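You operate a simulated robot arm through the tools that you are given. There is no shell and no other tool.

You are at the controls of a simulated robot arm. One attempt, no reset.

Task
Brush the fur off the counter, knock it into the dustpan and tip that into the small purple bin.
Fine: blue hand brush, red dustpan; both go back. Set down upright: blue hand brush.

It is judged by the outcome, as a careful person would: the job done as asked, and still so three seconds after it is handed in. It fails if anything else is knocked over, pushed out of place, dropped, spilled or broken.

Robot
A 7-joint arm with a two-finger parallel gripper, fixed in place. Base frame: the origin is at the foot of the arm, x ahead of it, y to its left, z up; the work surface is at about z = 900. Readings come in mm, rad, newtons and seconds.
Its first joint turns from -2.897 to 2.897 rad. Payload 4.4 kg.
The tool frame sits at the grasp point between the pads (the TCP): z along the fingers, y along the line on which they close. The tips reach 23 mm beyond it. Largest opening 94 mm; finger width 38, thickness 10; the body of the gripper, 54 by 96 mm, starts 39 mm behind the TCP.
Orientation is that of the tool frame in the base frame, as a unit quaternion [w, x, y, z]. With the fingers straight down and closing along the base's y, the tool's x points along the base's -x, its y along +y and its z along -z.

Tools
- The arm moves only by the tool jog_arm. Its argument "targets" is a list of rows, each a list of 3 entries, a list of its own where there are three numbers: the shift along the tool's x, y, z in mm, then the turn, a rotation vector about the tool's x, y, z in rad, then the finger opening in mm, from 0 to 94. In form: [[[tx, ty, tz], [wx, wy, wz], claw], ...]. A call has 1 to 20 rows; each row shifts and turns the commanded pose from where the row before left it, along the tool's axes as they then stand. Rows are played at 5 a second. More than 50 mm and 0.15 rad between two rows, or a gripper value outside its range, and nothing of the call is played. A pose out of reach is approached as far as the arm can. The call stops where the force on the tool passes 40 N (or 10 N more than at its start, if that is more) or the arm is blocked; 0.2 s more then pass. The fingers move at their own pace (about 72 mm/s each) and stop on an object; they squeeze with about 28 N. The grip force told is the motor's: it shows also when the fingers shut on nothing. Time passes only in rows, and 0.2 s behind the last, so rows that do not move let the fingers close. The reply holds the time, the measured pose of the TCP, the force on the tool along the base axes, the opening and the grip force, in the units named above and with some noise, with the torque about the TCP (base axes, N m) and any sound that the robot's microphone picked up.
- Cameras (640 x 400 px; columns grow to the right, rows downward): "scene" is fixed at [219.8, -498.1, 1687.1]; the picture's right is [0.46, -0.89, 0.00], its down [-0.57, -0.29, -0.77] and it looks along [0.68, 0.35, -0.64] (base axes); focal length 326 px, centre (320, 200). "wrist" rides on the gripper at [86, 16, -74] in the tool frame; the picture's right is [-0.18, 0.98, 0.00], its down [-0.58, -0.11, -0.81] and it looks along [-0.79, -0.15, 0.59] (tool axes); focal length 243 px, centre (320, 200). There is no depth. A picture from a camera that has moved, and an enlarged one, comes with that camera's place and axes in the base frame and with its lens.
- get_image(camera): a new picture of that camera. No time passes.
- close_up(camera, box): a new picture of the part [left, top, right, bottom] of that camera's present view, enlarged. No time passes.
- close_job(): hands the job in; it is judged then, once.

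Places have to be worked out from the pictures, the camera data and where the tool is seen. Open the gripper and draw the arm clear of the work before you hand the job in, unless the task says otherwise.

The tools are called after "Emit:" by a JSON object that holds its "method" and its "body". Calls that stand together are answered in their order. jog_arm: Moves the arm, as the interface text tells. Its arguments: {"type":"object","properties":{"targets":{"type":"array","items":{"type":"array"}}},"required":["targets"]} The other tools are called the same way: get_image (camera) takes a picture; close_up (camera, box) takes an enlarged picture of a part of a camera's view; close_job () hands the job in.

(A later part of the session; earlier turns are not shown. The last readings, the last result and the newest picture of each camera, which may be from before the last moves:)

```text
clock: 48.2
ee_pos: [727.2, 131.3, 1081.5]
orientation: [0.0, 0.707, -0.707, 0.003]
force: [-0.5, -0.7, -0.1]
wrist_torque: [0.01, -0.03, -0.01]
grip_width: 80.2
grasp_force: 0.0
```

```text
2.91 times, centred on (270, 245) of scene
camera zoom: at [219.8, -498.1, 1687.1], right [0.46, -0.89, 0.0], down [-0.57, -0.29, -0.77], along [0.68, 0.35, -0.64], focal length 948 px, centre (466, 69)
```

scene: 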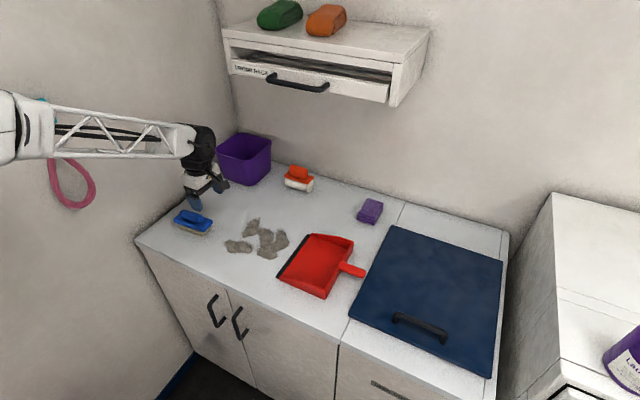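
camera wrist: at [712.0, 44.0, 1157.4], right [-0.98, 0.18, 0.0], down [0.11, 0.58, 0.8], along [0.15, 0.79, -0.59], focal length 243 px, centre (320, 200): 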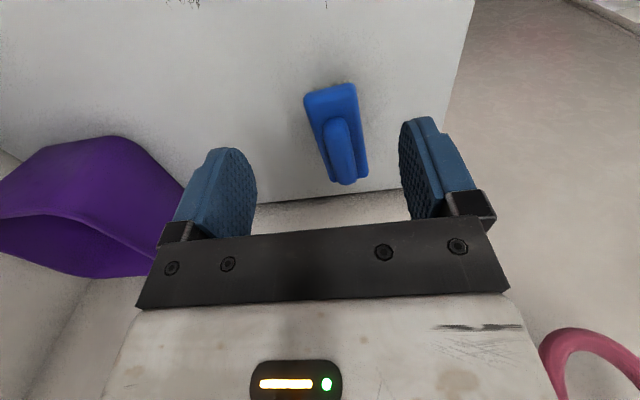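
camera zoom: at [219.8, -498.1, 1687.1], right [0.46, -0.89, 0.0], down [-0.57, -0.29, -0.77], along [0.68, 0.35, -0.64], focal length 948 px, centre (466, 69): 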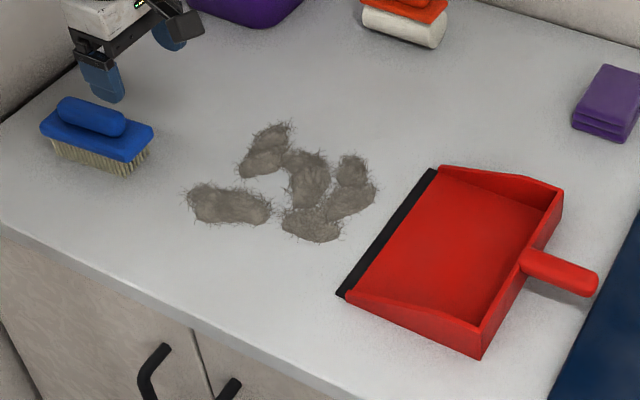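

The brush is about (726, 236), turned ~4.5° from the y axis; handle ≈30 mm wide, top ≈ z 967, plate top ≈ 942. I align the yaw and move directly above it, then check.

Emit:
{"method": "jog_arm", "body": {"targets": [[[0, 0, 0], [0, 0, -0.0785], 80], [[-34.8, -2.3, 22], [0, 0, 0], 80], [[-34.8, -2.3, 22], [0, 0, 0], 80], [[-34.8, -2.3, 22], [0, 0, 0], 80], [[0, 0, 0], [0, 0, 0], 80]]}}

Emit:
{"method": "get_image", "body": {"camera": "wrist"}}

Emit:
{"method": "close_up", "body": {"camera": "scene", "box": [130, 130, 270, 250]}}

```text
clock: 49.4
ee_pos: [725.0, 233.0, 1018.3]
orientation: [-0.001, 0.734, -0.679, 0.002]
force: [1.2, -0.5, 0.5]
wrist_torque: [-0.01, 0.0, -0.03]
grip_width: 79.9
grasp_force: 0.0
```

```text
taken
camera wrist: at [715.7, 145.8, 1093.9], right [-0.99, 0.11, 0.0], down [0.06, 0.59, 0.8], along [0.09, 0.8, -0.59], focal length 243 px, centre (320, 200)
```

wrist: 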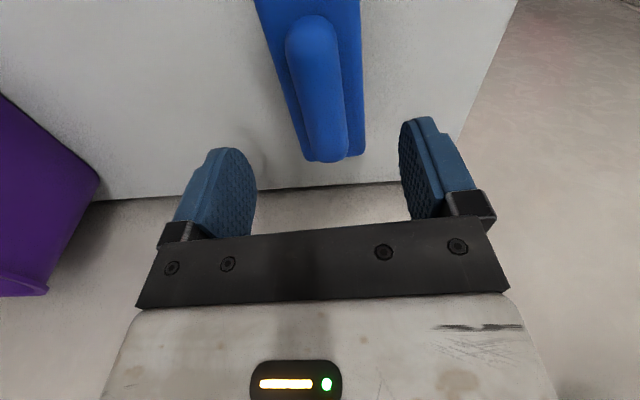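

```text
3.33 times, centred on (200, 190) of scene
camera zoom: at [219.8, -498.1, 1687.1], right [0.46, -0.89, 0.0], down [-0.57, -0.29, -0.77], along [0.68, 0.35, -0.64], focal length 1086 px, centre (720, 233)
```

zoom: 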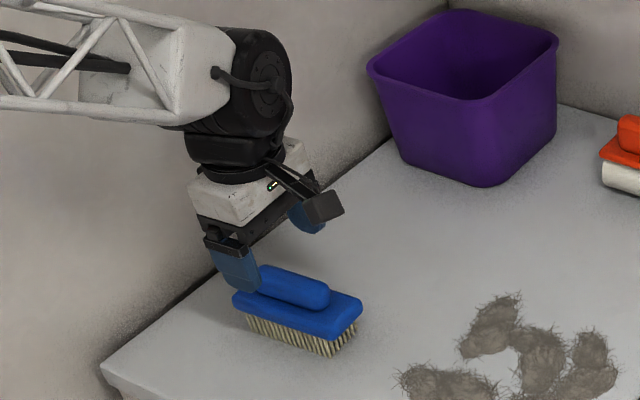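

Brush is aligned with the fingers within ~2 mm and centred lengthwise. Descend 50 mm so the tips stop just above the plate, then close on the handle.

Emit:
{"method": "jog_arm", "body": {"targets": [[[0, 1.5, 25], [0, 0, 0], 80], [[0, 0, 20], [0, 0, 0], 80], [[0, 0, 5], [0, 0, 0], 80], [[0, 0, 0], [0, 0, 0], 80]]}}

Emit:
{"method": "get_image", "body": {"camera": "wrist"}}

Emit:
{"method": "close_up", "body": {"camera": "scene", "box": [160, 170, 240, 250]}}

```text
clock: 50.4
ee_pos: [726.9, 234.6, 966.9]
orientation: [0.0, 0.735, -0.679, 0.002]
force: [0.0, -0.3, 0.4]
wrist_torque: [0.03, 0.0, -0.01]
grip_width: 79.9
grasp_force: 0.2
```

```text
taken
camera wrist: at [717.4, 146.9, 1042.5], right [-0.99, 0.11, 0.0], down [0.06, 0.59, 0.8], along [0.09, 0.8, -0.59], focal length 243 px, centre (320, 200)
```

wrist: 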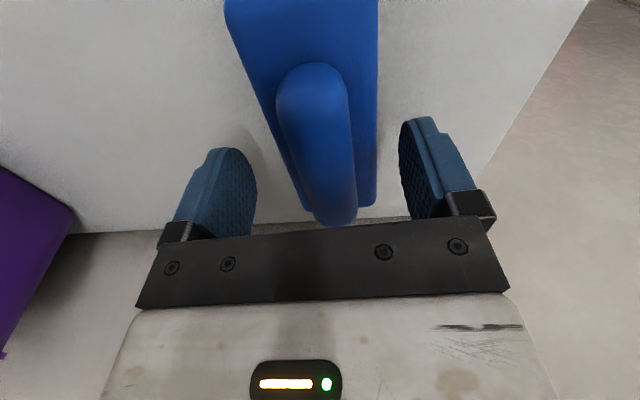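

```text
5.00 times, centred on (200, 210) of scene
camera zoom: at [219.8, -498.1, 1687.1], right [0.46, -0.89, 0.0], down [-0.57, -0.29, -0.77], along [0.68, 0.35, -0.64], focal length 1630 px, centre (920, 150)
```

zoom: 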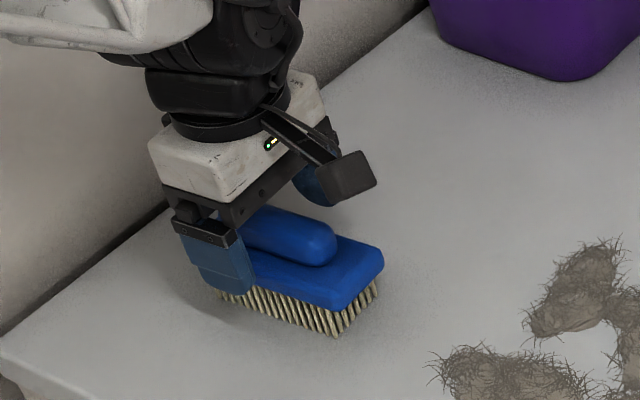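

The plate top may be nearer z≈950, so the tips could catch the plate edge. I'll rise, narrow to 46 mm, and descend gently until the tips feel the plate.

Emit:
{"method": "jog_arm", "body": {"targets": [[[0, 0, -20], [0, 0, 0], 80], [[0, 0, -18], [0, 0, 0], 80], [[0, 0, 0], [0, 0, 0], 46], [[0, 0, 0], [0, 0, 0], 46], [[0, 0, 0], [0, 0, 0], 46]]}}

Emit:
{"method": "get_image", "body": {"camera": "wrist"}}

```text
clock: 51.6
ee_pos: [726.6, 234.8, 1006.0]
orientation: [0.0, 0.735, -0.678, 0.003]
force: [-0.1, 0.1, 0.9]
wrist_torque: [-0.01, -0.01, -0.03]
grip_width: 46.1
grasp_force: 0.0
```

```text
taken
camera wrist: at [717.4, 147.9, 1080.3], right [-0.99, 0.11, 0.0], down [0.06, 0.59, 0.8], along [0.09, 0.8, -0.59], focal length 243 px, centre (320, 200)
```

wrist: 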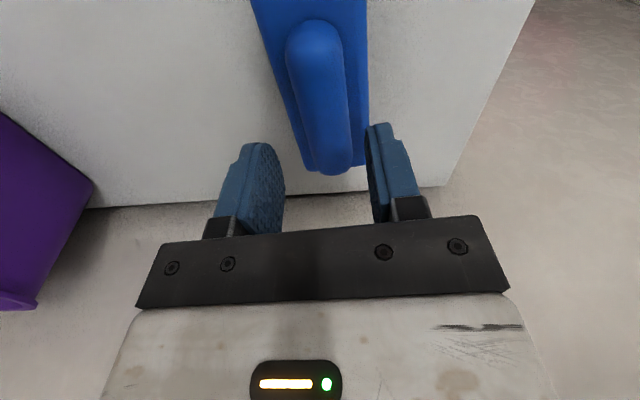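

Shift 3 mm toward −x to centre on the handle, then lower stepwise.

Emit:
{"method": "jog_arm", "body": {"targets": [[[0, 3, 8], [0, 0, 0], 46], [[0, 0, 10], [0, 0, 0], 46], [[0, 0, 7], [0, 0, 0], 46], [[0, 0, 0], [0, 0, 0], 46]]}}

Emit:
{"method": "jog_arm", "body": {"targets": [[[0, 0, 2], [0, 0, 0], 46], [[0, 0, 2], [0, 0, 0], 46], [[0, 0, 0], [0, 0, 0], 46]]}}

Emit:
{"method": "jog_arm", "body": {"targets": [[[0, 0, 2], [0, 0, 0], 46], [[0, 0, 1], [0, 0, 0], 46], [[0, 0, 0], [0, 0, 0], 46]]}}

```text
clock: 52.6
ee_pos: [723.0, 234.9, 979.6]
orientation: [0.0, 0.735, -0.678, 0.001]
force: [-0.9, -0.9, 1.2]
wrist_torque: [-0.03, 0.01, 0.02]
grip_width: 46.2
grasp_force: 0.1
```

```text
clock: 53.4
ee_pos: [724.1, 234.3, 976.7]
orientation: [0.0, 0.735, -0.679, 0.003]
force: [-0.6, 0.0, 0.4]
wrist_torque: [0.04, -0.01, 0.01]
grip_width: 46.0
grasp_force: 0.0
```

```text
clock: 54.2
ee_pos: [721.8, 234.9, 973.4]
orientation: [0.0, 0.734, -0.679, 0.002]
force: [0.8, -0.3, 0.0]
wrist_torque: [0.0, 0.03, 0.0]
grip_width: 45.9
grasp_force: 0.1
```

No contact yet at z 973. Continue.

Emit:
{"method": "jog_arm", "body": {"targets": [[[0, 0, 1.5], [0, 0, 0], 46], [[0, 0, 1.5], [0, 0, 0], 46], [[0, 0, 0], [0, 0, 0], 46]]}}

Emit:
{"method": "jog_arm", "body": {"targets": [[[0, 0, 1.5], [0, 0, 0], 46], [[0, 0, 1], [0, 0, 0], 46], [[0, 0, 0], [0, 0, 0], 46]]}}

Emit:
{"method": "get_image", "body": {"camera": "wrist"}}

Emit:
{"method": "close_up", "body": {"camera": "scene", "box": [160, 170, 240, 250]}}

```text
clock: 55.0
ee_pos: [723.7, 234.0, 970.7]
orientation: [-0.001, 0.734, -0.679, 0.003]
force: [-1.8, -1.0, 39.4]
wrist_torque: [0.09, 0.56, 0.0]
grip_width: 47.1
grasp_force: 1.3
```

```text
clock: 55.4
ee_pos: [724.2, 236.8, 973.2]
orientation: [-0.002, 0.734, -0.679, 0.004]
force: [-1.4, -2.0, 10.2]
wrist_torque: [0.06, 0.27, 0.05]
grip_width: 46.8
grasp_force: 1.7
stopped in row 1: the force on the tool passed its limit at 54 N (the readings are from after the stop); the commanded pose is now the measured one
```

```text
taken
camera wrist: at [713.9, 146.7, 1047.1], right [-0.99, 0.11, -0.01], down [0.06, 0.59, 0.81], along [0.09, 0.8, -0.59], focal length 243 px, centre (320, 200)
```

wrist: 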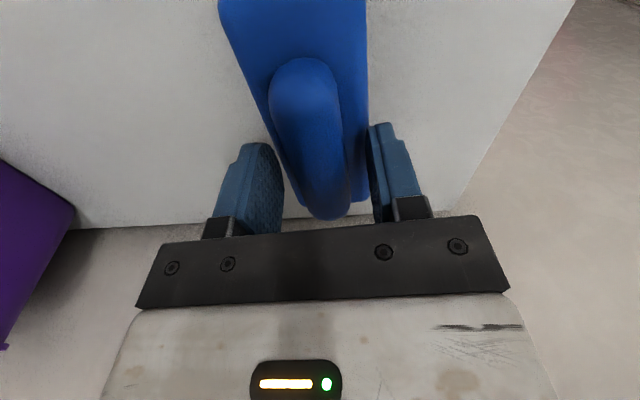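

```text
5.00 times, centred on (200, 210) of scene
camera zoom: at [219.8, -498.1, 1687.1], right [0.46, -0.89, 0.0], down [-0.57, -0.29, -0.77], along [0.68, 0.35, -0.64], focal length 1630 px, centre (920, 150)
```

zoom: 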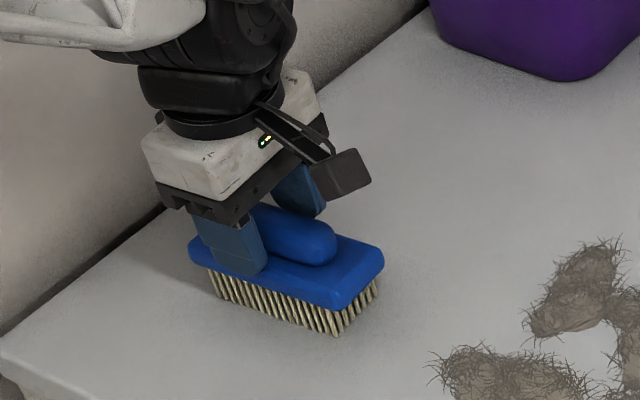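

Contact at TCP z≈971, so the plate top is ≈948. I back off 2 mm and close on the handle.

Emit:
{"method": "jog_arm", "body": {"targets": [[[0, 0, -2], [0, 0, 0], 46], [[0, 0, 0], [0, 0, 0], 46], [[0, 0, 0], [0, 0, 0], 36], [[0, 0, 0], [0, 0, 0], 15], [[0, 0, 0], [0, 0, 0], 15], [[0, 0, 0], [0, 0, 0], 15], [[0, 0, 0], [0, 0, 0], 15]]}}

Emit:
{"method": "get_image", "body": {"camera": "wrist"}}

```text
clock: 57.0
ee_pos: [723.1, 234.0, 973.4]
orientation: [-0.002, 0.733, -0.68, 0.003]
force: [1.0, 0.0, -0.9]
wrist_torque: [-0.01, 0.03, -0.03]
grip_width: 25.7
grasp_force: 28.1
```

```text
taken
camera wrist: at [714.0, 146.6, 1048.4], right [-0.99, 0.11, -0.01], down [0.06, 0.59, 0.81], along [0.09, 0.8, -0.59], focal length 243 px, centre (320, 200)
```

wrist: 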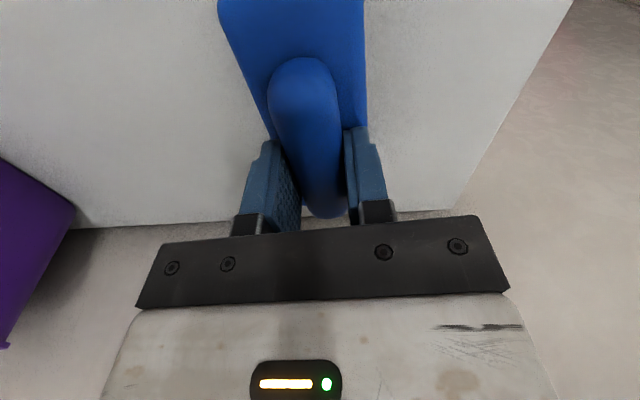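

Brush gripped (25.7 mm, 28 N); its home pose is TCP (723, 234, 973.4), yaw ≈94.4°. I lift it and turn it 94° so its long side lies along x for sweeping toward the pan.

Emit:
{"method": "jog_arm", "body": {"targets": [[[0, 0, -15], [0, 0, 0], 15], [[0, 0, -35], [0, 0, 0], 15], [[0, 0, -40], [0, 0, 0], 15], [[0, 0, 0], [0, 0, 0.1496], 15], [[0, 0, 0], [0, 0, 0.1496], 15], [[0, 0, 0], [0, 0, 0.1496], 15], [[0, 0, 0], [0, 0, 0.1496], 15], [[0, 0, 0], [0, 0, 0.1496], 15], [[0, 0, 0], [0, 0, 0.1496], 15], [[0, 0, 0], [0, 0, 0.1496], 15], [[0, 0, 0], [0, 0, 0.1496], 15], [[0, 0, 0], [0, 0, 0.1496], 15], [[0, 0, 0], [0, 0, 0.1496], 15], [[0, 0, 0], [0, 0, 0.1496], 15], [[0, 0, 0], [0, 0, 0], 15]]}}

Emit:
{"method": "get_image", "body": {"camera": "wrist"}}

Emit:
{"method": "get_image", "body": {"camera": "scene"}}

```text
clock: 60.1
ee_pos: [724.0, 235.7, 1062.2]
orientation: [0.003, 0.0, 1.0, -0.001]
force: [-0.7, 0.1, -1.7]
wrist_torque: [-0.01, 0.01, 0.0]
grip_width: 25.8
grasp_force: 28.3
```

```text
taken
camera wrist: at [635.9, 250.6, 1137.3], right [0.18, 0.98, 0.0], down [0.58, -0.11, 0.81], along [0.8, -0.15, -0.59], focal length 243 px, centre (320, 200)
```

wrist: 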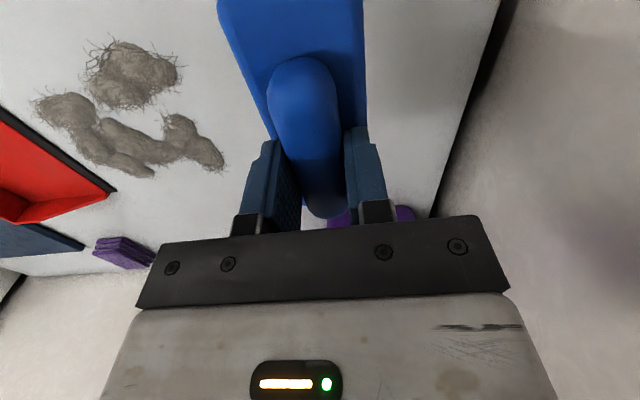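

```text
taken
```

scene: 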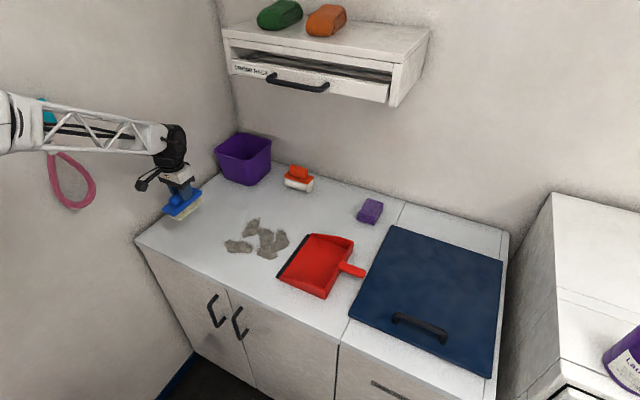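

Brush held firmly. A close look at the fur from this angle.

Emit:
{"method": "close_up", "body": {"camera": "wrist", "box": [0, 20, 250, 230]}}

```text
1.90 times, centred on (125, 125) of wrist
camera zoom: at [635.9, 250.6, 1137.3], right [0.18, 0.98, 0.0], down [0.58, -0.11, 0.81], along [0.8, -0.15, -0.59], focal length 462 px, centre (691, 343)
```

zoom: 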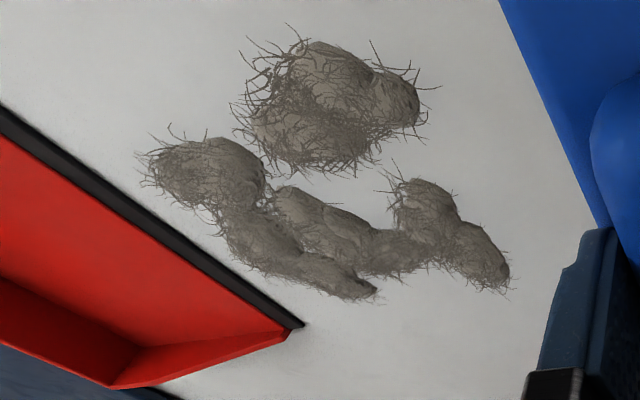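

Fur spans roughly x 690–860, y −75…105; pan mouth x 690–875 at y≈−117. I position the brush beyond the near clumps at (738, 150) and lower it to the counter.

Emit:
{"method": "jog_arm", "body": {"targets": [[[-7, -43, 0], [0, 0, 0], 15], [[-7, -43, 0], [0, 0, 0], 15], [[0, 0, 40], [0, 0, 0], 15], [[0, 0, 40], [0, 0, 0], 15], [[0, 0, 0], [0, 0, 0], 15]]}}

Emit:
{"method": "jog_arm", "body": {"targets": [[[0, 0, 4], [0, 0, 0], 15], [[0, 0, 3], [0, 0, 0], 15], [[0, 0, 0], [0, 0, 0], 15]]}}

Emit:
{"method": "get_image", "body": {"camera": "scene"}}

```text
clock: 61.4
ee_pos: [736.4, 151.3, 985.7]
orientation: [0.003, -0.002, 1.0, -0.001]
force: [-0.1, -0.2, -1.4]
wrist_torque: [0.0, -0.01, -0.01]
grip_width: 25.6
grasp_force: 27.8
```

```text
clock: 62.1
ee_pos: [738.3, 151.2, 977.2]
orientation: [0.004, -0.001, 1.0, -0.001]
force: [0.0, -0.1, -1.5]
wrist_torque: [-0.02, -0.01, 0.0]
grip_width: 25.5
grasp_force: 27.7
```

```text
taken
```

scene: 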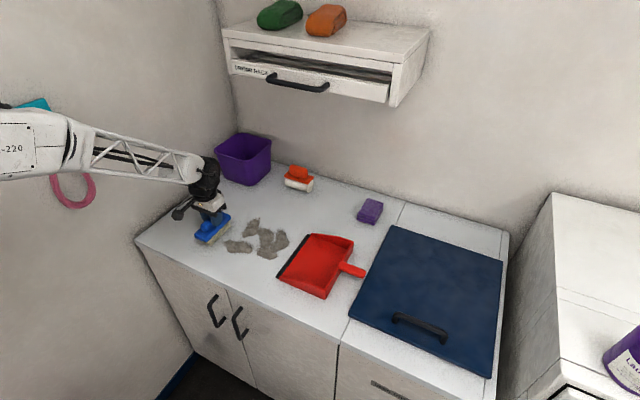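

Airborne by ~3–4 mm. Lower to light contact.

Emit:
{"method": "jog_arm", "body": {"targets": [[[0, 0, 2], [0, 0, 0], 15], [[0, 0, 0], [0, 0, 0], 15]]}}

Emit:
{"method": "jog_arm", "body": {"targets": [[[0, 0, 1.5], [0, 0, 0], 15], [[0, 0, 0], [0, 0, 0], 15]]}}

```text
clock: 62.8
ee_pos: [738.2, 149.4, 975.3]
orientation: [0.003, -0.002, 1.0, -0.001]
force: [0.1, -0.3, -1.5]
wrist_torque: [0.02, 0.0, -0.03]
grip_width: 25.8
grasp_force: 28.3
```

```text
clock: 63.4
ee_pos: [738.0, 149.3, 973.7]
orientation: [0.004, -0.002, 1.0, -0.001]
force: [0.3, -0.1, -0.1]
wrist_torque: [0.03, 0.04, -0.01]
grip_width: 25.5
grasp_force: 28.1
```

Bristles just touch the counter. A first, short test stroke of 90 mm toward −y to see how the fur behaves.

Emit:
{"method": "jog_arm", "body": {"targets": [[[0, -15, 0], [0, 0, 0], 15], [[0, -15, 0], [0, 0, 0], 15], [[0, -15, 0], [0, 0, 0], 15], [[0, -15, 0], [0, 0, 0], 15], [[0, -15, 0], [0, 0, 0], 15], [[0, -15, 0], [0, 0, 0], 15], [[0, 0, 0], [0, 0, 0], 15]]}}

Emit:
{"method": "close_up", "body": {"camera": "scene", "box": [180, 190, 380, 310]}}

Emit:
{"method": "get_image", "body": {"camera": "wrist"}}

```text
clock: 65.0
ee_pos: [738.0, 58.5, 972.4]
orientation: [0.004, -0.002, 1.0, -0.001]
force: [1.2, 4.8, 14.1]
wrist_torque: [0.19, 0.78, -0.24]
grip_width: 25.7
grasp_force: 28.2
```

```text
3.20 times, centred on (280, 250) of scene
camera zoom: at [219.8, -498.1, 1687.1], right [0.46, -0.89, 0.0], down [-0.57, -0.29, -0.77], along [0.68, 0.35, -0.64], focal length 1043 px, centre (448, 40)
```

zoom: 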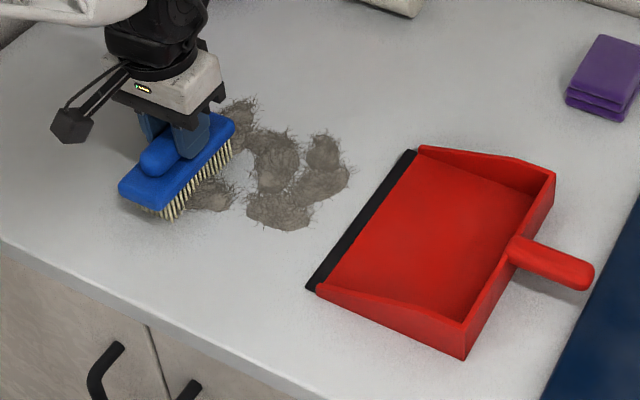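

```text
taken
camera wrist: at [650.9, 74.3, 1047.6], right [0.18, 0.98, 0.0], down [0.58, -0.1, 0.81], along [0.8, -0.15, -0.59], focal length 243 px, centre (320, 200)
```

wrist: 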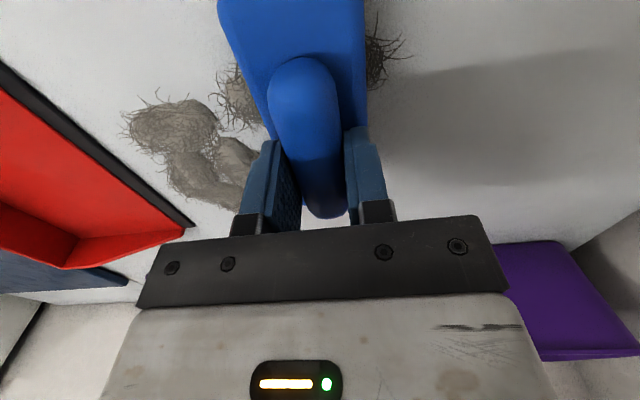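

Emit:
{"method": "close_up", "body": {"camera": "wrist", "box": [100, 0, 420, 220]}}

Emit:
{"method": "close_up", "body": {"camera": "scene", "box": [205, 210, 305, 275]}}

```text
1.82 times, centred on (260, 110) of wrist
camera zoom: at [650.9, 74.3, 1047.6], right [0.18, 0.98, 0.0], down [0.58, -0.1, 0.81], along [0.8, -0.15, -0.59], focal length 441 px, centre (429, 364)
```

zoom: 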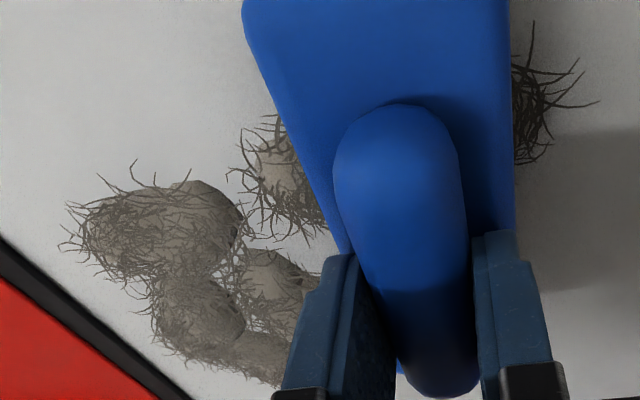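

```text
6.15 times, centred on (255, 242) of scene
camera zoom: at [219.8, -498.1, 1687.1], right [0.46, -0.89, 0.0], down [-0.57, -0.29, -0.77], along [0.68, 0.35, -0.64], focal length 2006 px, centre (720, -62)
```

zoom: 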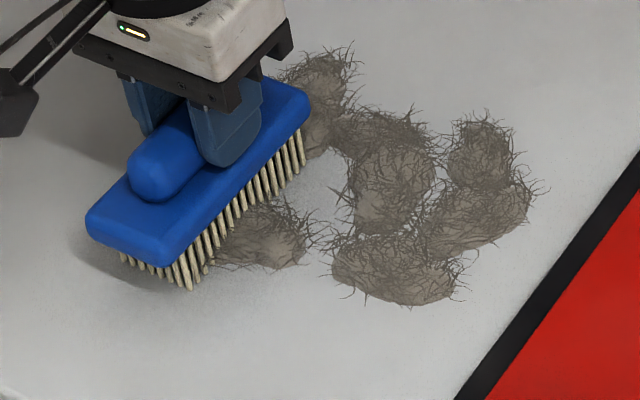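

The clump has not shifted yet—the bristles are riding into it with ~14 N. I'll continue the stroke toward the pan mouth and see whether the fur follows.

Emit:
{"method": "jog_arm", "body": {"targets": [[[0, -15, 0], [0, 0, 0], 15], [[0, -15, 0], [0, 0, 0], 15], [[0, -15, 0], [0, 0, 0], 15], [[0, -15, 0], [0, 0, 0], 15], [[0, 0, 0], [0, 0, 0], 15]]}}

Emit:
{"method": "close_up", "body": {"camera": "scene", "box": [205, 200, 345, 290]}}

Emit:
{"method": "get_image", "body": {"camera": "wrist"}}

```text
clock: 66.2
ee_pos: [740.5, 0.0, 973.7]
orientation: [0.004, -0.002, 1.0, -0.001]
force: [-0.1, 5.0, 13.7]
wrist_torque: [0.06, 0.36, -0.12]
grip_width: 25.3
grasp_force: 28.4
```

```text
4.44 times, centred on (275, 245) of scene
camera zoom: at [219.8, -498.1, 1687.1], right [0.46, -0.89, 0.0], down [-0.57, -0.29, -0.77], along [0.68, 0.35, -0.64], focal length 1448 px, centre (520, 0)
```

zoom: 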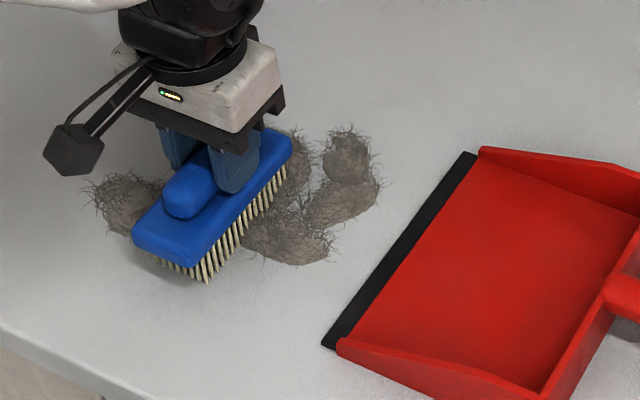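

```text
taken
camera wrist: at [651.9, 15.3, 1047.2], right [0.18, 0.98, 0.0], down [0.58, -0.1, 0.81], along [0.8, -0.15, -0.59], focal length 243 px, centre (320, 200)
```

wrist: 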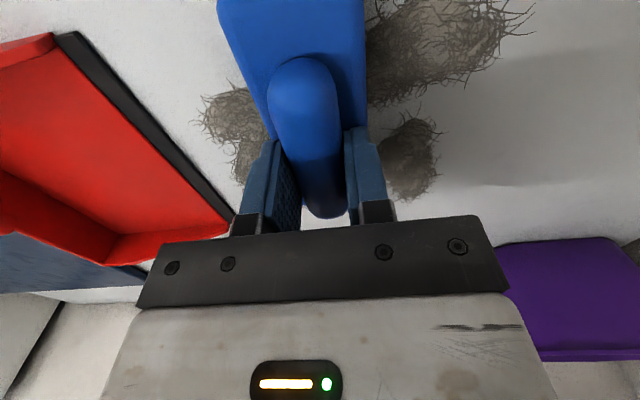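

The brush rode over the clump without pushing it. I lift the brush to see whether the fur was changed, loosened, or caught in the bristles.

Emit:
{"method": "jog_arm", "body": {"targets": [[[0, -10, -10], [0, 0, 0], 15], [[0, 0, -40], [0, 0, 0], 15], [[0, 40, -30], [0, 0, 0], 15], [[0, 40, -10], [0, 0, 0], 15], [[0, 40, 0], [0, 0, 0], 15], [[0, 40, 0], [0, 0, 0], 15], [[0, 40, 0], [0, 0, 0], 15], [[0, 0, 0], [0, 0, 0], 15]]}}

Emit:
{"method": "get_image", "body": {"camera": "wrist"}}

Emit:
{"method": "close_up", "body": {"camera": "scene", "box": [160, 180, 320, 280]}}

```text
clock: 68.0
ee_pos: [738.1, 188.5, 1063.0]
orientation: [0.004, -0.002, 1.0, -0.001]
force: [-1.0, -0.1, -1.4]
wrist_torque: [-0.02, 0.04, 0.0]
grip_width: 25.6
grasp_force: 27.9
```

```text
taken
camera wrist: at [651.4, 204.4, 1137.7], right [0.18, 0.98, 0.0], down [0.58, -0.1, 0.81], along [0.8, -0.15, -0.59], focal length 243 px, centre (320, 200)
```

wrist: 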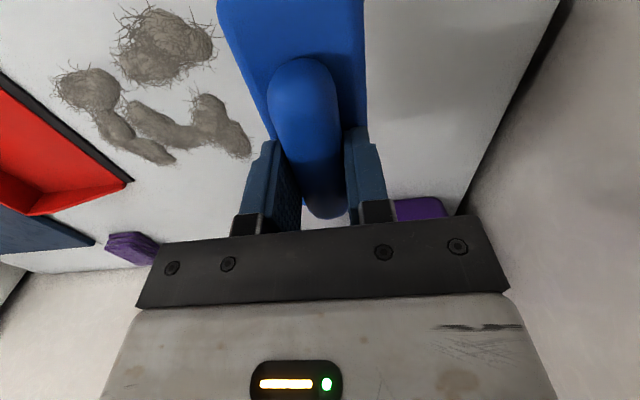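

```text
4.00 times, centred on (240, 230) of scene
camera zoom: at [219.8, -498.1, 1687.1], right [0.46, -0.89, 0.0], down [-0.57, -0.29, -0.77], along [0.68, 0.35, -0.64], focal length 1304 px, centre (640, 80)
```

zoom: 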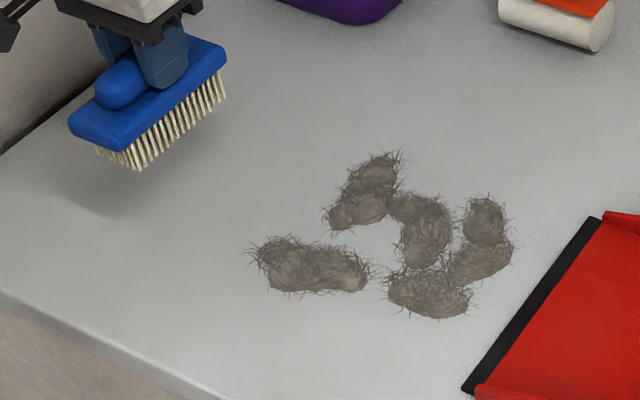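

The clump is still in place. I compare it at the same magnification as at the start to see whether anything came off, and inspect the bristles.

Emit:
{"method": "close_up", "body": {"camera": "scene", "box": [160, 195, 300, 270]}}

Emit:
{"method": "close_up", "body": {"camera": "scene", "box": [165, 175, 225, 230]}}

Emit:
{"method": "close_up", "body": {"camera": "scene", "box": [215, 230, 295, 265]}}

```text
4.57 times, centred on (230, 232) of scene
camera zoom: at [219.8, -498.1, 1687.1], right [0.46, -0.89, 0.0], down [-0.57, -0.29, -0.77], along [0.68, 0.35, -0.64], focal length 1490 px, centre (731, 51)
```

zoom: 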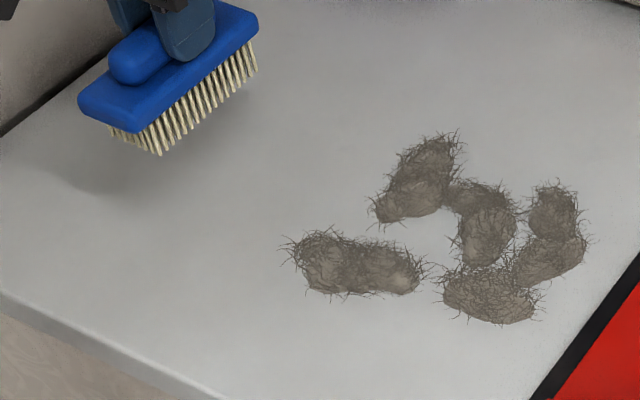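

```text
7.27 times, centred on (195, 202) of scene
camera zoom: at [219.8, -498.1, 1687.1], right [0.46, -0.89, 0.0], down [-0.57, -0.29, -0.77], along [0.68, 0.35, -0.64], focal length 2370 px, centre (1229, 182)
```

zoom: 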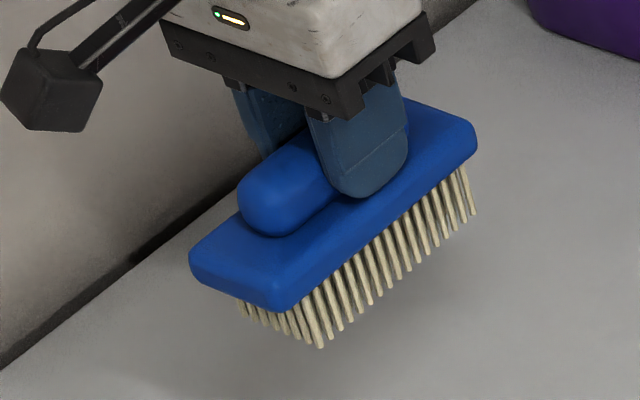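

```text
8.00 times, centred on (255, 248) of scene
camera zoom: at [219.8, -498.1, 1687.1], right [0.46, -0.89, 0.0], down [-0.57, -0.29, -0.77], along [0.68, 0.35, -0.64], focal length 2607 px, centre (840, -180)
```

zoom: 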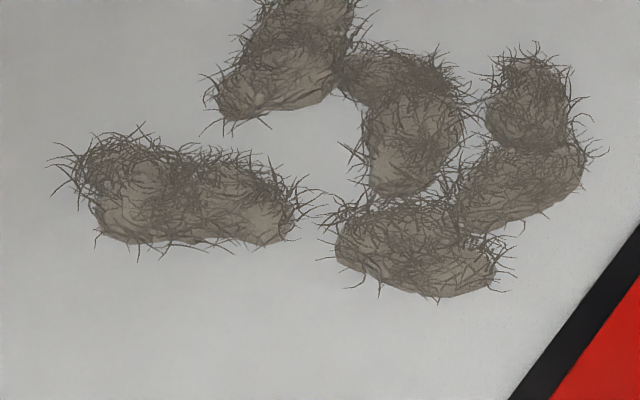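

No visible change with such light contact. I'll try again pressing the bristles properly (~15 N) on the counter before reaching the fur.

Emit:
{"method": "jog_arm", "body": {"targets": [[[12, -38, 20], [0, 0, 0], 15], [[0, 0, 40], [0, 0, 0], 15], [[0, 0, 28], [0, 0, 0], 15], [[0, 0, 2], [0, 0, 0], 15], [[0, 0, 0], [0, 0, 0], 15]]}}

Emit:
{"method": "jog_arm", "body": {"targets": [[[0, 0, 1], [0, 0, 0], 15], [[0, 0, 0], [0, 0, 0], 15]]}}

```text
clock: 69.2
ee_pos: [727.4, 151.7, 973.5]
orientation: [0.003, -0.002, 1.0, -0.001]
force: [0.4, 0.3, -1.3]
wrist_torque: [-0.01, -0.02, 0.02]
grip_width: 25.9
grasp_force: 27.6
```

```text
clock: 69.8
ee_pos: [728.1, 152.0, 972.1]
orientation: [0.004, -0.002, 1.0, -0.001]
force: [-2.4, 1.2, 8.0]
wrist_torque: [0.14, 0.59, -0.04]
grip_width: 25.6
grasp_force: 28.2
```

The near end touches first; the tool is pitched ~0.5°. I level it (+0.008 rad about tool y) and press a little more.

Emit:
{"method": "jog_arm", "body": {"targets": [[[0, 0, -0.5], [0, 0.008, 0], 15], [[0, 0, 1], [0, 0, 0], 15], [[0, 0, 0], [0, 0, 0], 15]]}}

Emit:
{"method": "jog_arm", "body": {"targets": [[[0, 0, 0.7], [0, 0, 0], 15], [[0, 0, 0], [0, 0, 0], 15]]}}

```text
clock: 70.5
ee_pos: [726.3, 150.2, 973.3]
orientation: [0.001, -0.001, 1.0, -0.001]
force: [0.8, -3.0, 23.2]
wrist_torque: [0.0, -0.49, -0.02]
grip_width: 25.6
grasp_force: 27.5
```

```text
clock: 71.2
ee_pos: [726.2, 150.9, 971.2]
orientation: [0.0, -0.002, 1.0, -0.001]
force: [3.1, -3.9, 26.2]
wrist_torque: [0.01, -0.11, -0.01]
grip_width: 25.6
grasp_force: 27.6
```

Level now, ~25 N down. I ease off half a millimetre and sweep toward −y through clump A.

Emit:
{"method": "jog_arm", "body": {"targets": [[[0, -5, -0.6], [0, 0, 0], 15], [[0, -12, 0], [0, 0, 0], 15], [[0, -12, 0], [0, 0, 0], 15], [[0, -12, 0], [0, 0, 0], 15], [[0, -12, 0], [0, 0, 0], 15], [[0, -12, 0], [0, 0, 0], 15], [[0, -12, 0], [0, 0, 0], 15], [[0, 0, 0], [0, 0, 0], 15]]}}

Emit:
{"method": "close_up", "body": {"camera": "scene", "box": [205, 200, 305, 270]}}

Emit:
{"method": "close_up", "body": {"camera": "wrist", "box": [100, 0, 420, 220]}}

```text
clock: 72.1
ee_pos: [726.6, 117.3, 971.9]
orientation: [0.001, -0.001, 1.0, -0.001]
force: [0.7, 0.6, 4.5]
wrist_torque: [-0.02, 0.25, 0.03]
grip_width: 25.7
grasp_force: 27.9
stopped in row 4: the force on the tool passed its limit at 41 N (the readings are from after the stop); the commanded pose is now the measured one
```

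```text
5.71 times, centred on (255, 235) of scene
camera zoom: at [219.8, -498.1, 1687.1], right [0.46, -0.89, 0.0], down [-0.57, -0.29, -0.77], along [0.68, 0.35, -0.64], focal length 1862 px, centre (691, 0)
```

zoom: 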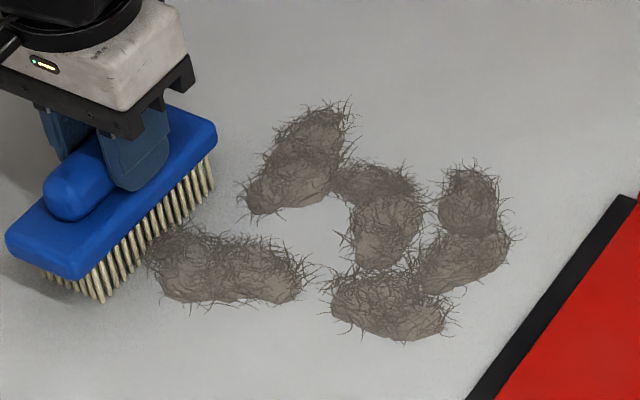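

```text
1.82 times, centred on (260, 110) of wrist
camera zoom: at [640.7, 132.4, 1046.8], right [0.18, 0.98, 0.0], down [0.58, -0.11, 0.81], along [0.79, -0.15, -0.59], focal length 441 px, centre (429, 364)
```

zoom: 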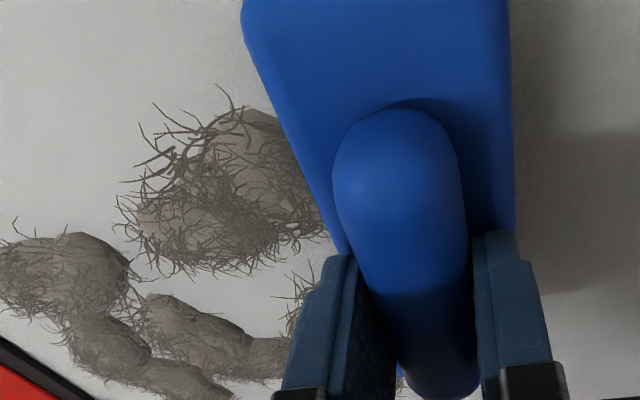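

The limit tripped on the counter itself; contact is now a gentle ~5 N and level. I continue the stroke through the clump at this height.

Emit:
{"method": "jog_arm", "body": {"targets": [[[0, -10, 0], [0, 0, 0], 15], [[0, -10, 0], [0, 0, 0], 15], [[0, -10, 0], [0, 0, 0], 15], [[0, -10, 0], [0, 0, 0], 15], [[0, -10, 0], [0, 0, 0], 15], [[0, 0, 0], [0, 0, 0], 15]]}}

Emit:
{"method": "close_up", "body": {"camera": "scene", "box": [205, 200, 305, 270]}}

Emit:
{"method": "close_up", "body": {"camera": "wrist", "box": [100, 0, 420, 220]}}

```text
clock: 73.5
ee_pos: [726.6, 66.4, 971.6]
orientation: [0.0, -0.003, 1.0, -0.001]
force: [-0.3, 0.7, 5.6]
wrist_torque: [0.1, -0.08, 0.03]
grip_width: 25.7
grasp_force: 28.3
```

```text
5.71 times, centred on (255, 235) of scene
camera zoom: at [219.8, -498.1, 1687.1], right [0.46, -0.89, 0.0], down [-0.57, -0.29, -0.77], along [0.68, 0.35, -0.64], focal length 1862 px, centre (691, 0)
```

zoom: 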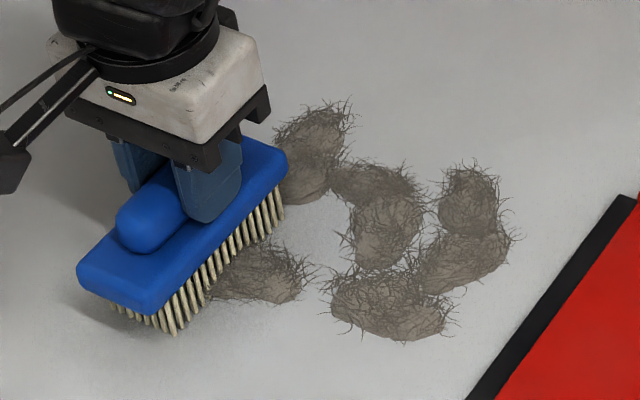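

```text
1.82 times, centred on (260, 110) of wrist
camera zoom: at [640.1, 82.1, 1046.9], right [0.18, 0.98, 0.0], down [0.58, -0.11, 0.81], along [0.79, -0.15, -0.59], focal length 441 px, centre (429, 364)
```

zoom: 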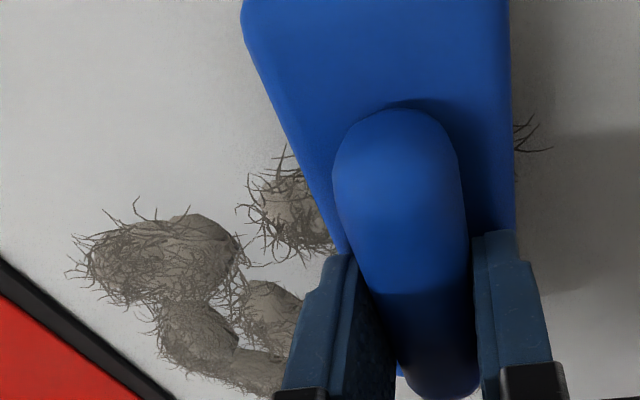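

The bristles pass through the fur while in contact; it may need a full, quicker stroke that carries it. I make one continuous stroke from here to the pan mouth, lift over the lip, and finish inside the pan.

Emit:
{"method": "jog_arm", "body": {"targets": [[[-8, -28, 0], [0, 0, 0], 15], [[-8, -28, 0], [0, 0, 0], 15], [[-8, -28, 0], [0, 0, 0], 15], [[-8, -28, 0], [0, 0, 0], 15], [[-8, -26, 0], [0, 0, 0], 15], [[-2, -8, -9], [0, 0, 0], 15], [[0, -30, 0], [0, 0, 0], 15], [[0, -30, 0], [0, 0, 0], 15], [[0, -30, 0], [0, 0, 0], 15], [[0, 0, 0], [0, 0, 0], 15]]}}

Emit:
{"method": "get_image", "body": {"camera": "wrist"}}

Emit:
{"method": "close_up", "body": {"camera": "scene", "box": [200, 190, 400, 310]}}

```text
clock: 75.7
ee_pos: [769.3, -169.5, 980.2]
orientation: [-0.001, -0.001, 1.0, -0.001]
force: [-0.1, 0.3, -0.7]
wrist_torque: [0.02, -0.03, -0.02]
grip_width: 25.8
grasp_force: 27.4
```

```text
taken
camera wrist: at [682.6, -154.9, 1054.9], right [0.18, 0.98, 0.0], down [0.58, -0.11, 0.81], along [0.79, -0.15, -0.59], focal length 243 px, centre (320, 200)
```

wrist: 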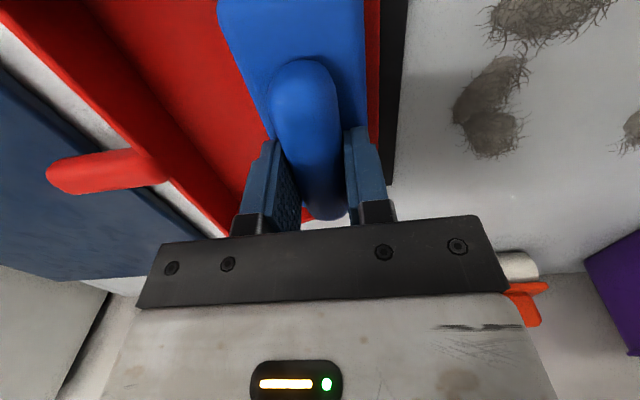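

```text
3.20 times, centred on (300, 250) of scene
camera zoom: at [219.8, -498.1, 1687.1], right [0.46, -0.89, 0.0], down [-0.57, -0.29, -0.77], along [0.68, 0.35, -0.64], focal length 1043 px, centre (384, 40)
```

zoom: 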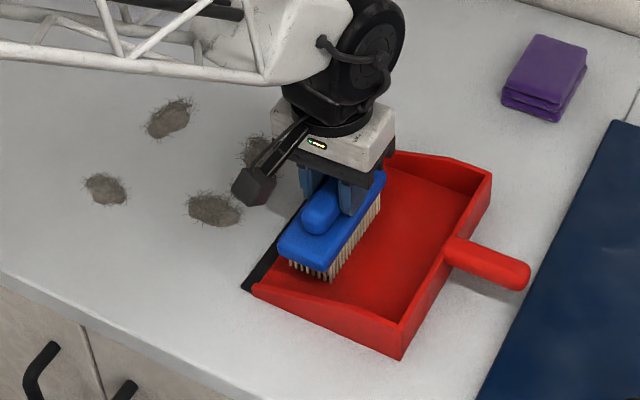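

Progress: several clumps have vanished from the counter (four remain). The removed fur is presumably caught in the bristles; let me look closely.

Emit:
{"method": "close_up", "body": {"camera": "scene", "box": [270, 225, 350, 285]}}

Emit:
{"method": "close_up", "body": {"camera": "scene", "box": [205, 200, 305, 270]}}

```text
6.67 times, centred on (310, 255) of scene
camera zoom: at [219.8, -498.1, 1687.1], right [0.46, -0.89, 0.0], down [-0.57, -0.29, -0.77], along [0.68, 0.35, -0.64], focal length 2173 px, centre (387, -167)
```

zoom: 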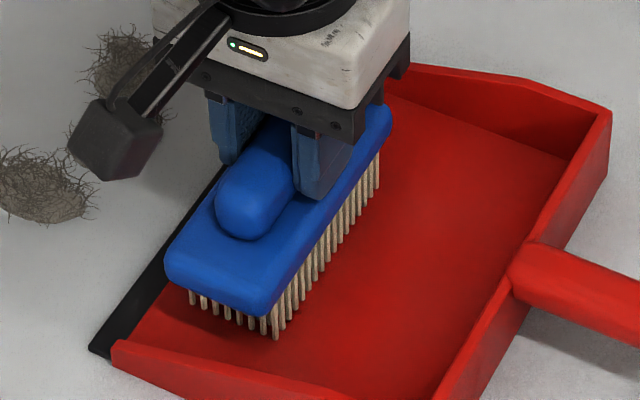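

```text
5.71 times, centred on (255, 235) of scene
camera zoom: at [219.8, -498.1, 1687.1], right [0.46, -0.89, 0.0], down [-0.57, -0.29, -0.77], along [0.68, 0.35, -0.64], focal length 1862 px, centre (691, 0)
```

zoom: 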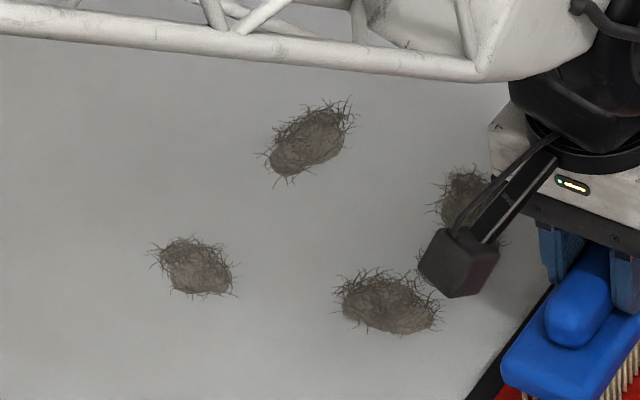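

Remaining clumps: about (723, 75), (838, 82), (752, −36), (841, −28). First I lift the brush to see whether the removed fur is in the pan already or still in the bristles.

Emit:
{"method": "jog_arm", "body": {"targets": [[[0, 0, -40], [0, 0, 0], 15], [[0, 0, -40], [0, 0, 0], 15], [[0, 0, -30], [0, 0, 0], 15], [[0, 0, 0], [0, 0, 0], 15]]}}

Emit:
{"method": "close_up", "body": {"camera": "scene", "box": [200, 170, 400, 310]}}

Emit:
{"method": "close_up", "body": {"camera": "scene", "box": [270, 180, 350, 240]}}

Emit:
{"method": "get_image", "body": {"camera": "wrist"}}

```text
clock: 76.7
ee_pos: [768.0, -168.2, 1089.4]
orientation: [0.0, -0.001, 1.0, -0.001]
force: [-0.1, -1.1, -2.1]
wrist_torque: [-0.03, -0.06, -0.02]
grip_width: 25.3
grasp_force: 28.0
```

```text
2.86 times, centred on (300, 240) of scene
camera zoom: at [219.8, -498.1, 1687.1], right [0.46, -0.89, 0.0], down [-0.57, -0.29, -0.77], along [0.68, 0.35, -0.64], focal length 931 px, centre (377, 86)
```

zoom: 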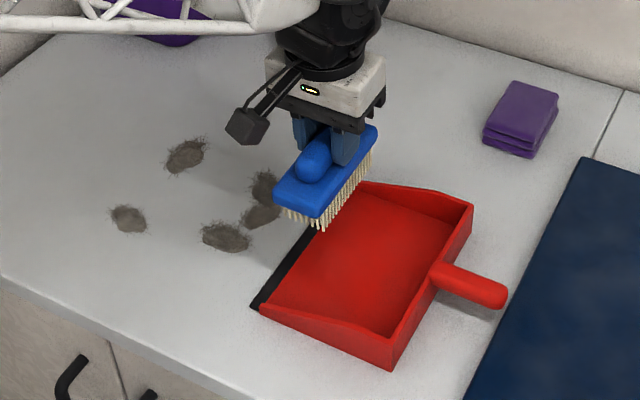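

```text
6.67 times, centred on (310, 210) of scene
camera zoom: at [219.8, -498.1, 1687.1], right [0.46, -0.89, 0.0], down [-0.57, -0.29, -0.77], along [0.68, 0.35, -0.64], focal length 2173 px, centre (387, 133)
```

zoom: 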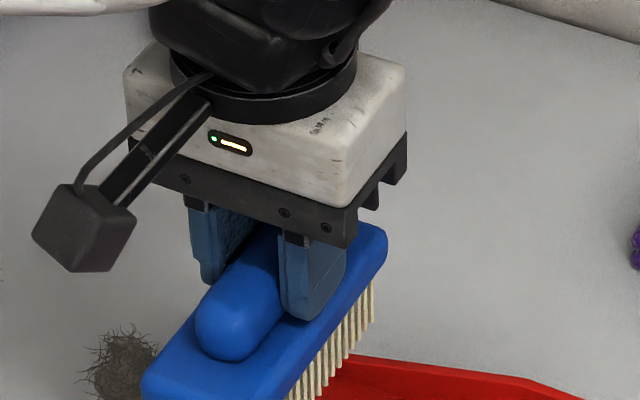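

```text
taken
camera wrist: at [681.3, -153.3, 1164.3], right [0.18, 0.98, 0.0], down [0.58, -0.11, 0.81], along [0.79, -0.15, -0.59], focal length 243 px, centre (320, 200)
```

wrist: 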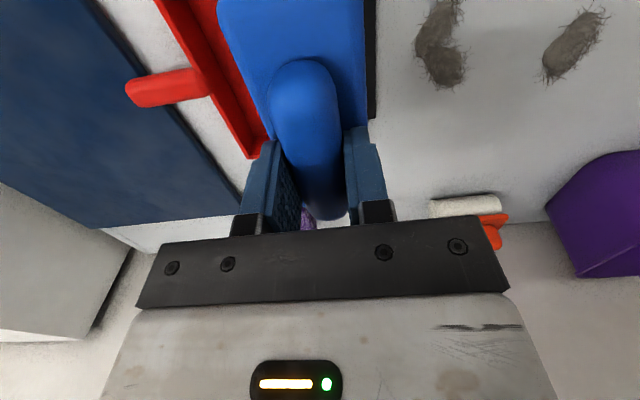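

Emit:
{"method": "close_up", "body": {"camera": "scene", "box": [275, 205, 345, 255]}}

```text
8.00 times, centred on (310, 230) of scene
camera zoom: at [219.8, -498.1, 1687.1], right [0.46, -0.89, 0.0], down [-0.57, -0.29, -0.77], along [0.68, 0.35, -0.64], focal length 2607 px, centre (400, -40)
```

zoom: 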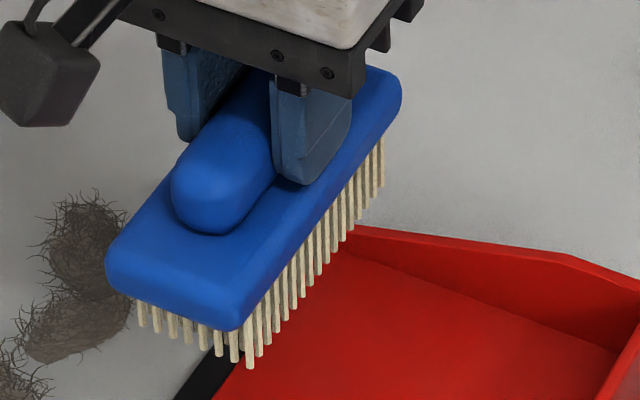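

The pan is still empty and nothing loose is visible, so the fur must be held in the bristles. I move over the pan's middle and lower to just above its floor for a knock.

Emit:
{"method": "jog_arm", "body": {"targets": [[[-15, -37, 30], [0, 0, 0], 15], [[0, 0, 40], [0, 0, 0], 15], [[0, 0, 32], [0, 0, 0], 15], [[0, 0, 0], [0, 0, 0], 15]]}}

Emit:
{"method": "jog_arm", "body": {"targets": [[[0, 0, 12], [0, 0, 0], 15], [[0, 0, -12], [0, 0, 0], 15], [[0, 0, 12], [0, 0, 0], 15], [[0, 0, -12], [0, 0, 0], 15], [[0, 0, 0], [0, 0, 0], 15]]}}

Emit:
{"method": "close_up", "body": {"camera": "scene", "box": [260, 210, 380, 310]}}

```text
clock: 77.7
ee_pos: [783.4, -205.0, 989.6]
orientation: [0.0, -0.001, 1.0, 0.0]
force: [0.9, -0.3, -1.2]
wrist_torque: [0.02, -0.04, -0.02]
grip_width: 25.5
grasp_force: 27.4
```

```text
clock: 78.9
ee_pos: [784.6, -205.5, 987.7]
orientation: [0.0, -0.002, 1.0, -0.001]
force: [-1.0, -0.2, -1.4]
wrist_torque: [0.04, -0.05, 0.01]
grip_width: 25.6
grasp_force: 28.1
```

```text
4.00 times, centred on (320, 260) of scene
camera zoom: at [219.8, -498.1, 1687.1], right [0.46, -0.89, 0.0], down [-0.57, -0.29, -0.77], along [0.68, 0.35, -0.64], focal length 1304 px, centre (320, -40)
```

zoom: 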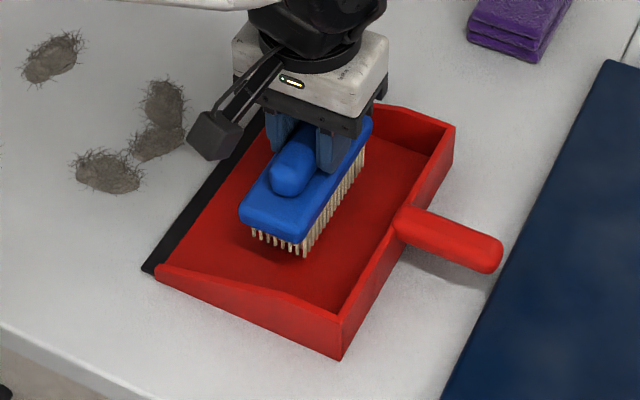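

No contact or sound yet—the floor is slightly lower. Tap deeper, quickly.

Emit:
{"method": "jog_arm", "body": {"targets": [[[0, 0, 15], [0, 0, 0], 15], [[0, 0, -20], [0, 0, 0], 15], [[0, 0, 0], [0, 0, 0], 15]]}}

Emit:
{"method": "close_up", "body": {"camera": "scene", "box": [260, 210, 380, 310]}}

```text
clock: 79.7
ee_pos: [785.1, -206.6, 994.6]
orientation: [0.0, -0.002, 1.0, 0.0]
force: [-0.2, -0.4, -0.5]
wrist_torque: [0.0, -0.03, -0.03]
grip_width: 25.9
grasp_force: 28.0
```

```text
4.00 times, centred on (320, 260) of scene
camera zoom: at [219.8, -498.1, 1687.1], right [0.46, -0.89, 0.0], down [-0.57, -0.29, -0.77], along [0.68, 0.35, -0.64], focal length 1304 px, centre (320, -40)
```

zoom: 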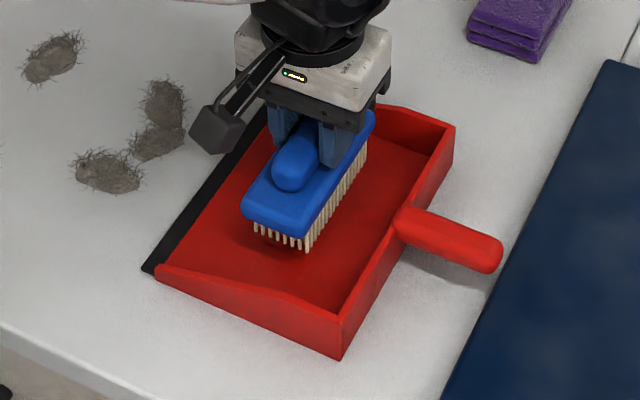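

I find the pan floor by lowering slowly and holding.

Emit:
{"method": "jog_arm", "body": {"targets": [[[0, 0, 10], [0, 0, 0], 15], [[0, 0, 8], [0, 0, 0], 15], [[0, 0, 0], [0, 0, 0], 15]]}}

Emit:
{"method": "jog_arm", "body": {"targets": [[[0, 0, 2], [0, 0, 0], 15], [[0, 0, 0], [0, 0, 0], 15]]}}

Emit:
{"method": "jog_arm", "body": {"targets": [[[0, 0, 1.5], [0, 0, 0], 15], [[0, 0, 0], [0, 0, 0], 15]]}}

```text
clock: 80.5
ee_pos: [785.3, -205.6, 977.3]
orientation: [0.002, -0.001, 1.0, -0.001]
force: [-6.2, 0.2, 28.1]
wrist_torque: [0.17, 1.14, 0.01]
grip_width: 25.9
grasp_force: 28.2
```

```text
clock: 80.9
ee_pos: [785.8, -206.8, 977.2]
orientation: [0.002, -0.002, 1.0, -0.002]
force: [-0.6, 1.1, 4.0]
wrist_torque: [0.09, 0.26, 0.04]
grip_width: 25.7
grasp_force: 28.0
stopped in row 1: the force on the tool passed its limit at 44 N (the readings are from after the stop); the commanded pose is now the measured one
```

```text
clock: 81.5
ee_pos: [786.7, -205.8, 977.2]
orientation: [0.003, -0.002, 1.0, -0.002]
force: [-1.0, -5.2, 21.6]
wrist_torque: [-0.17, 1.09, 0.22]
grip_width: 25.8
grasp_force: 27.9
```

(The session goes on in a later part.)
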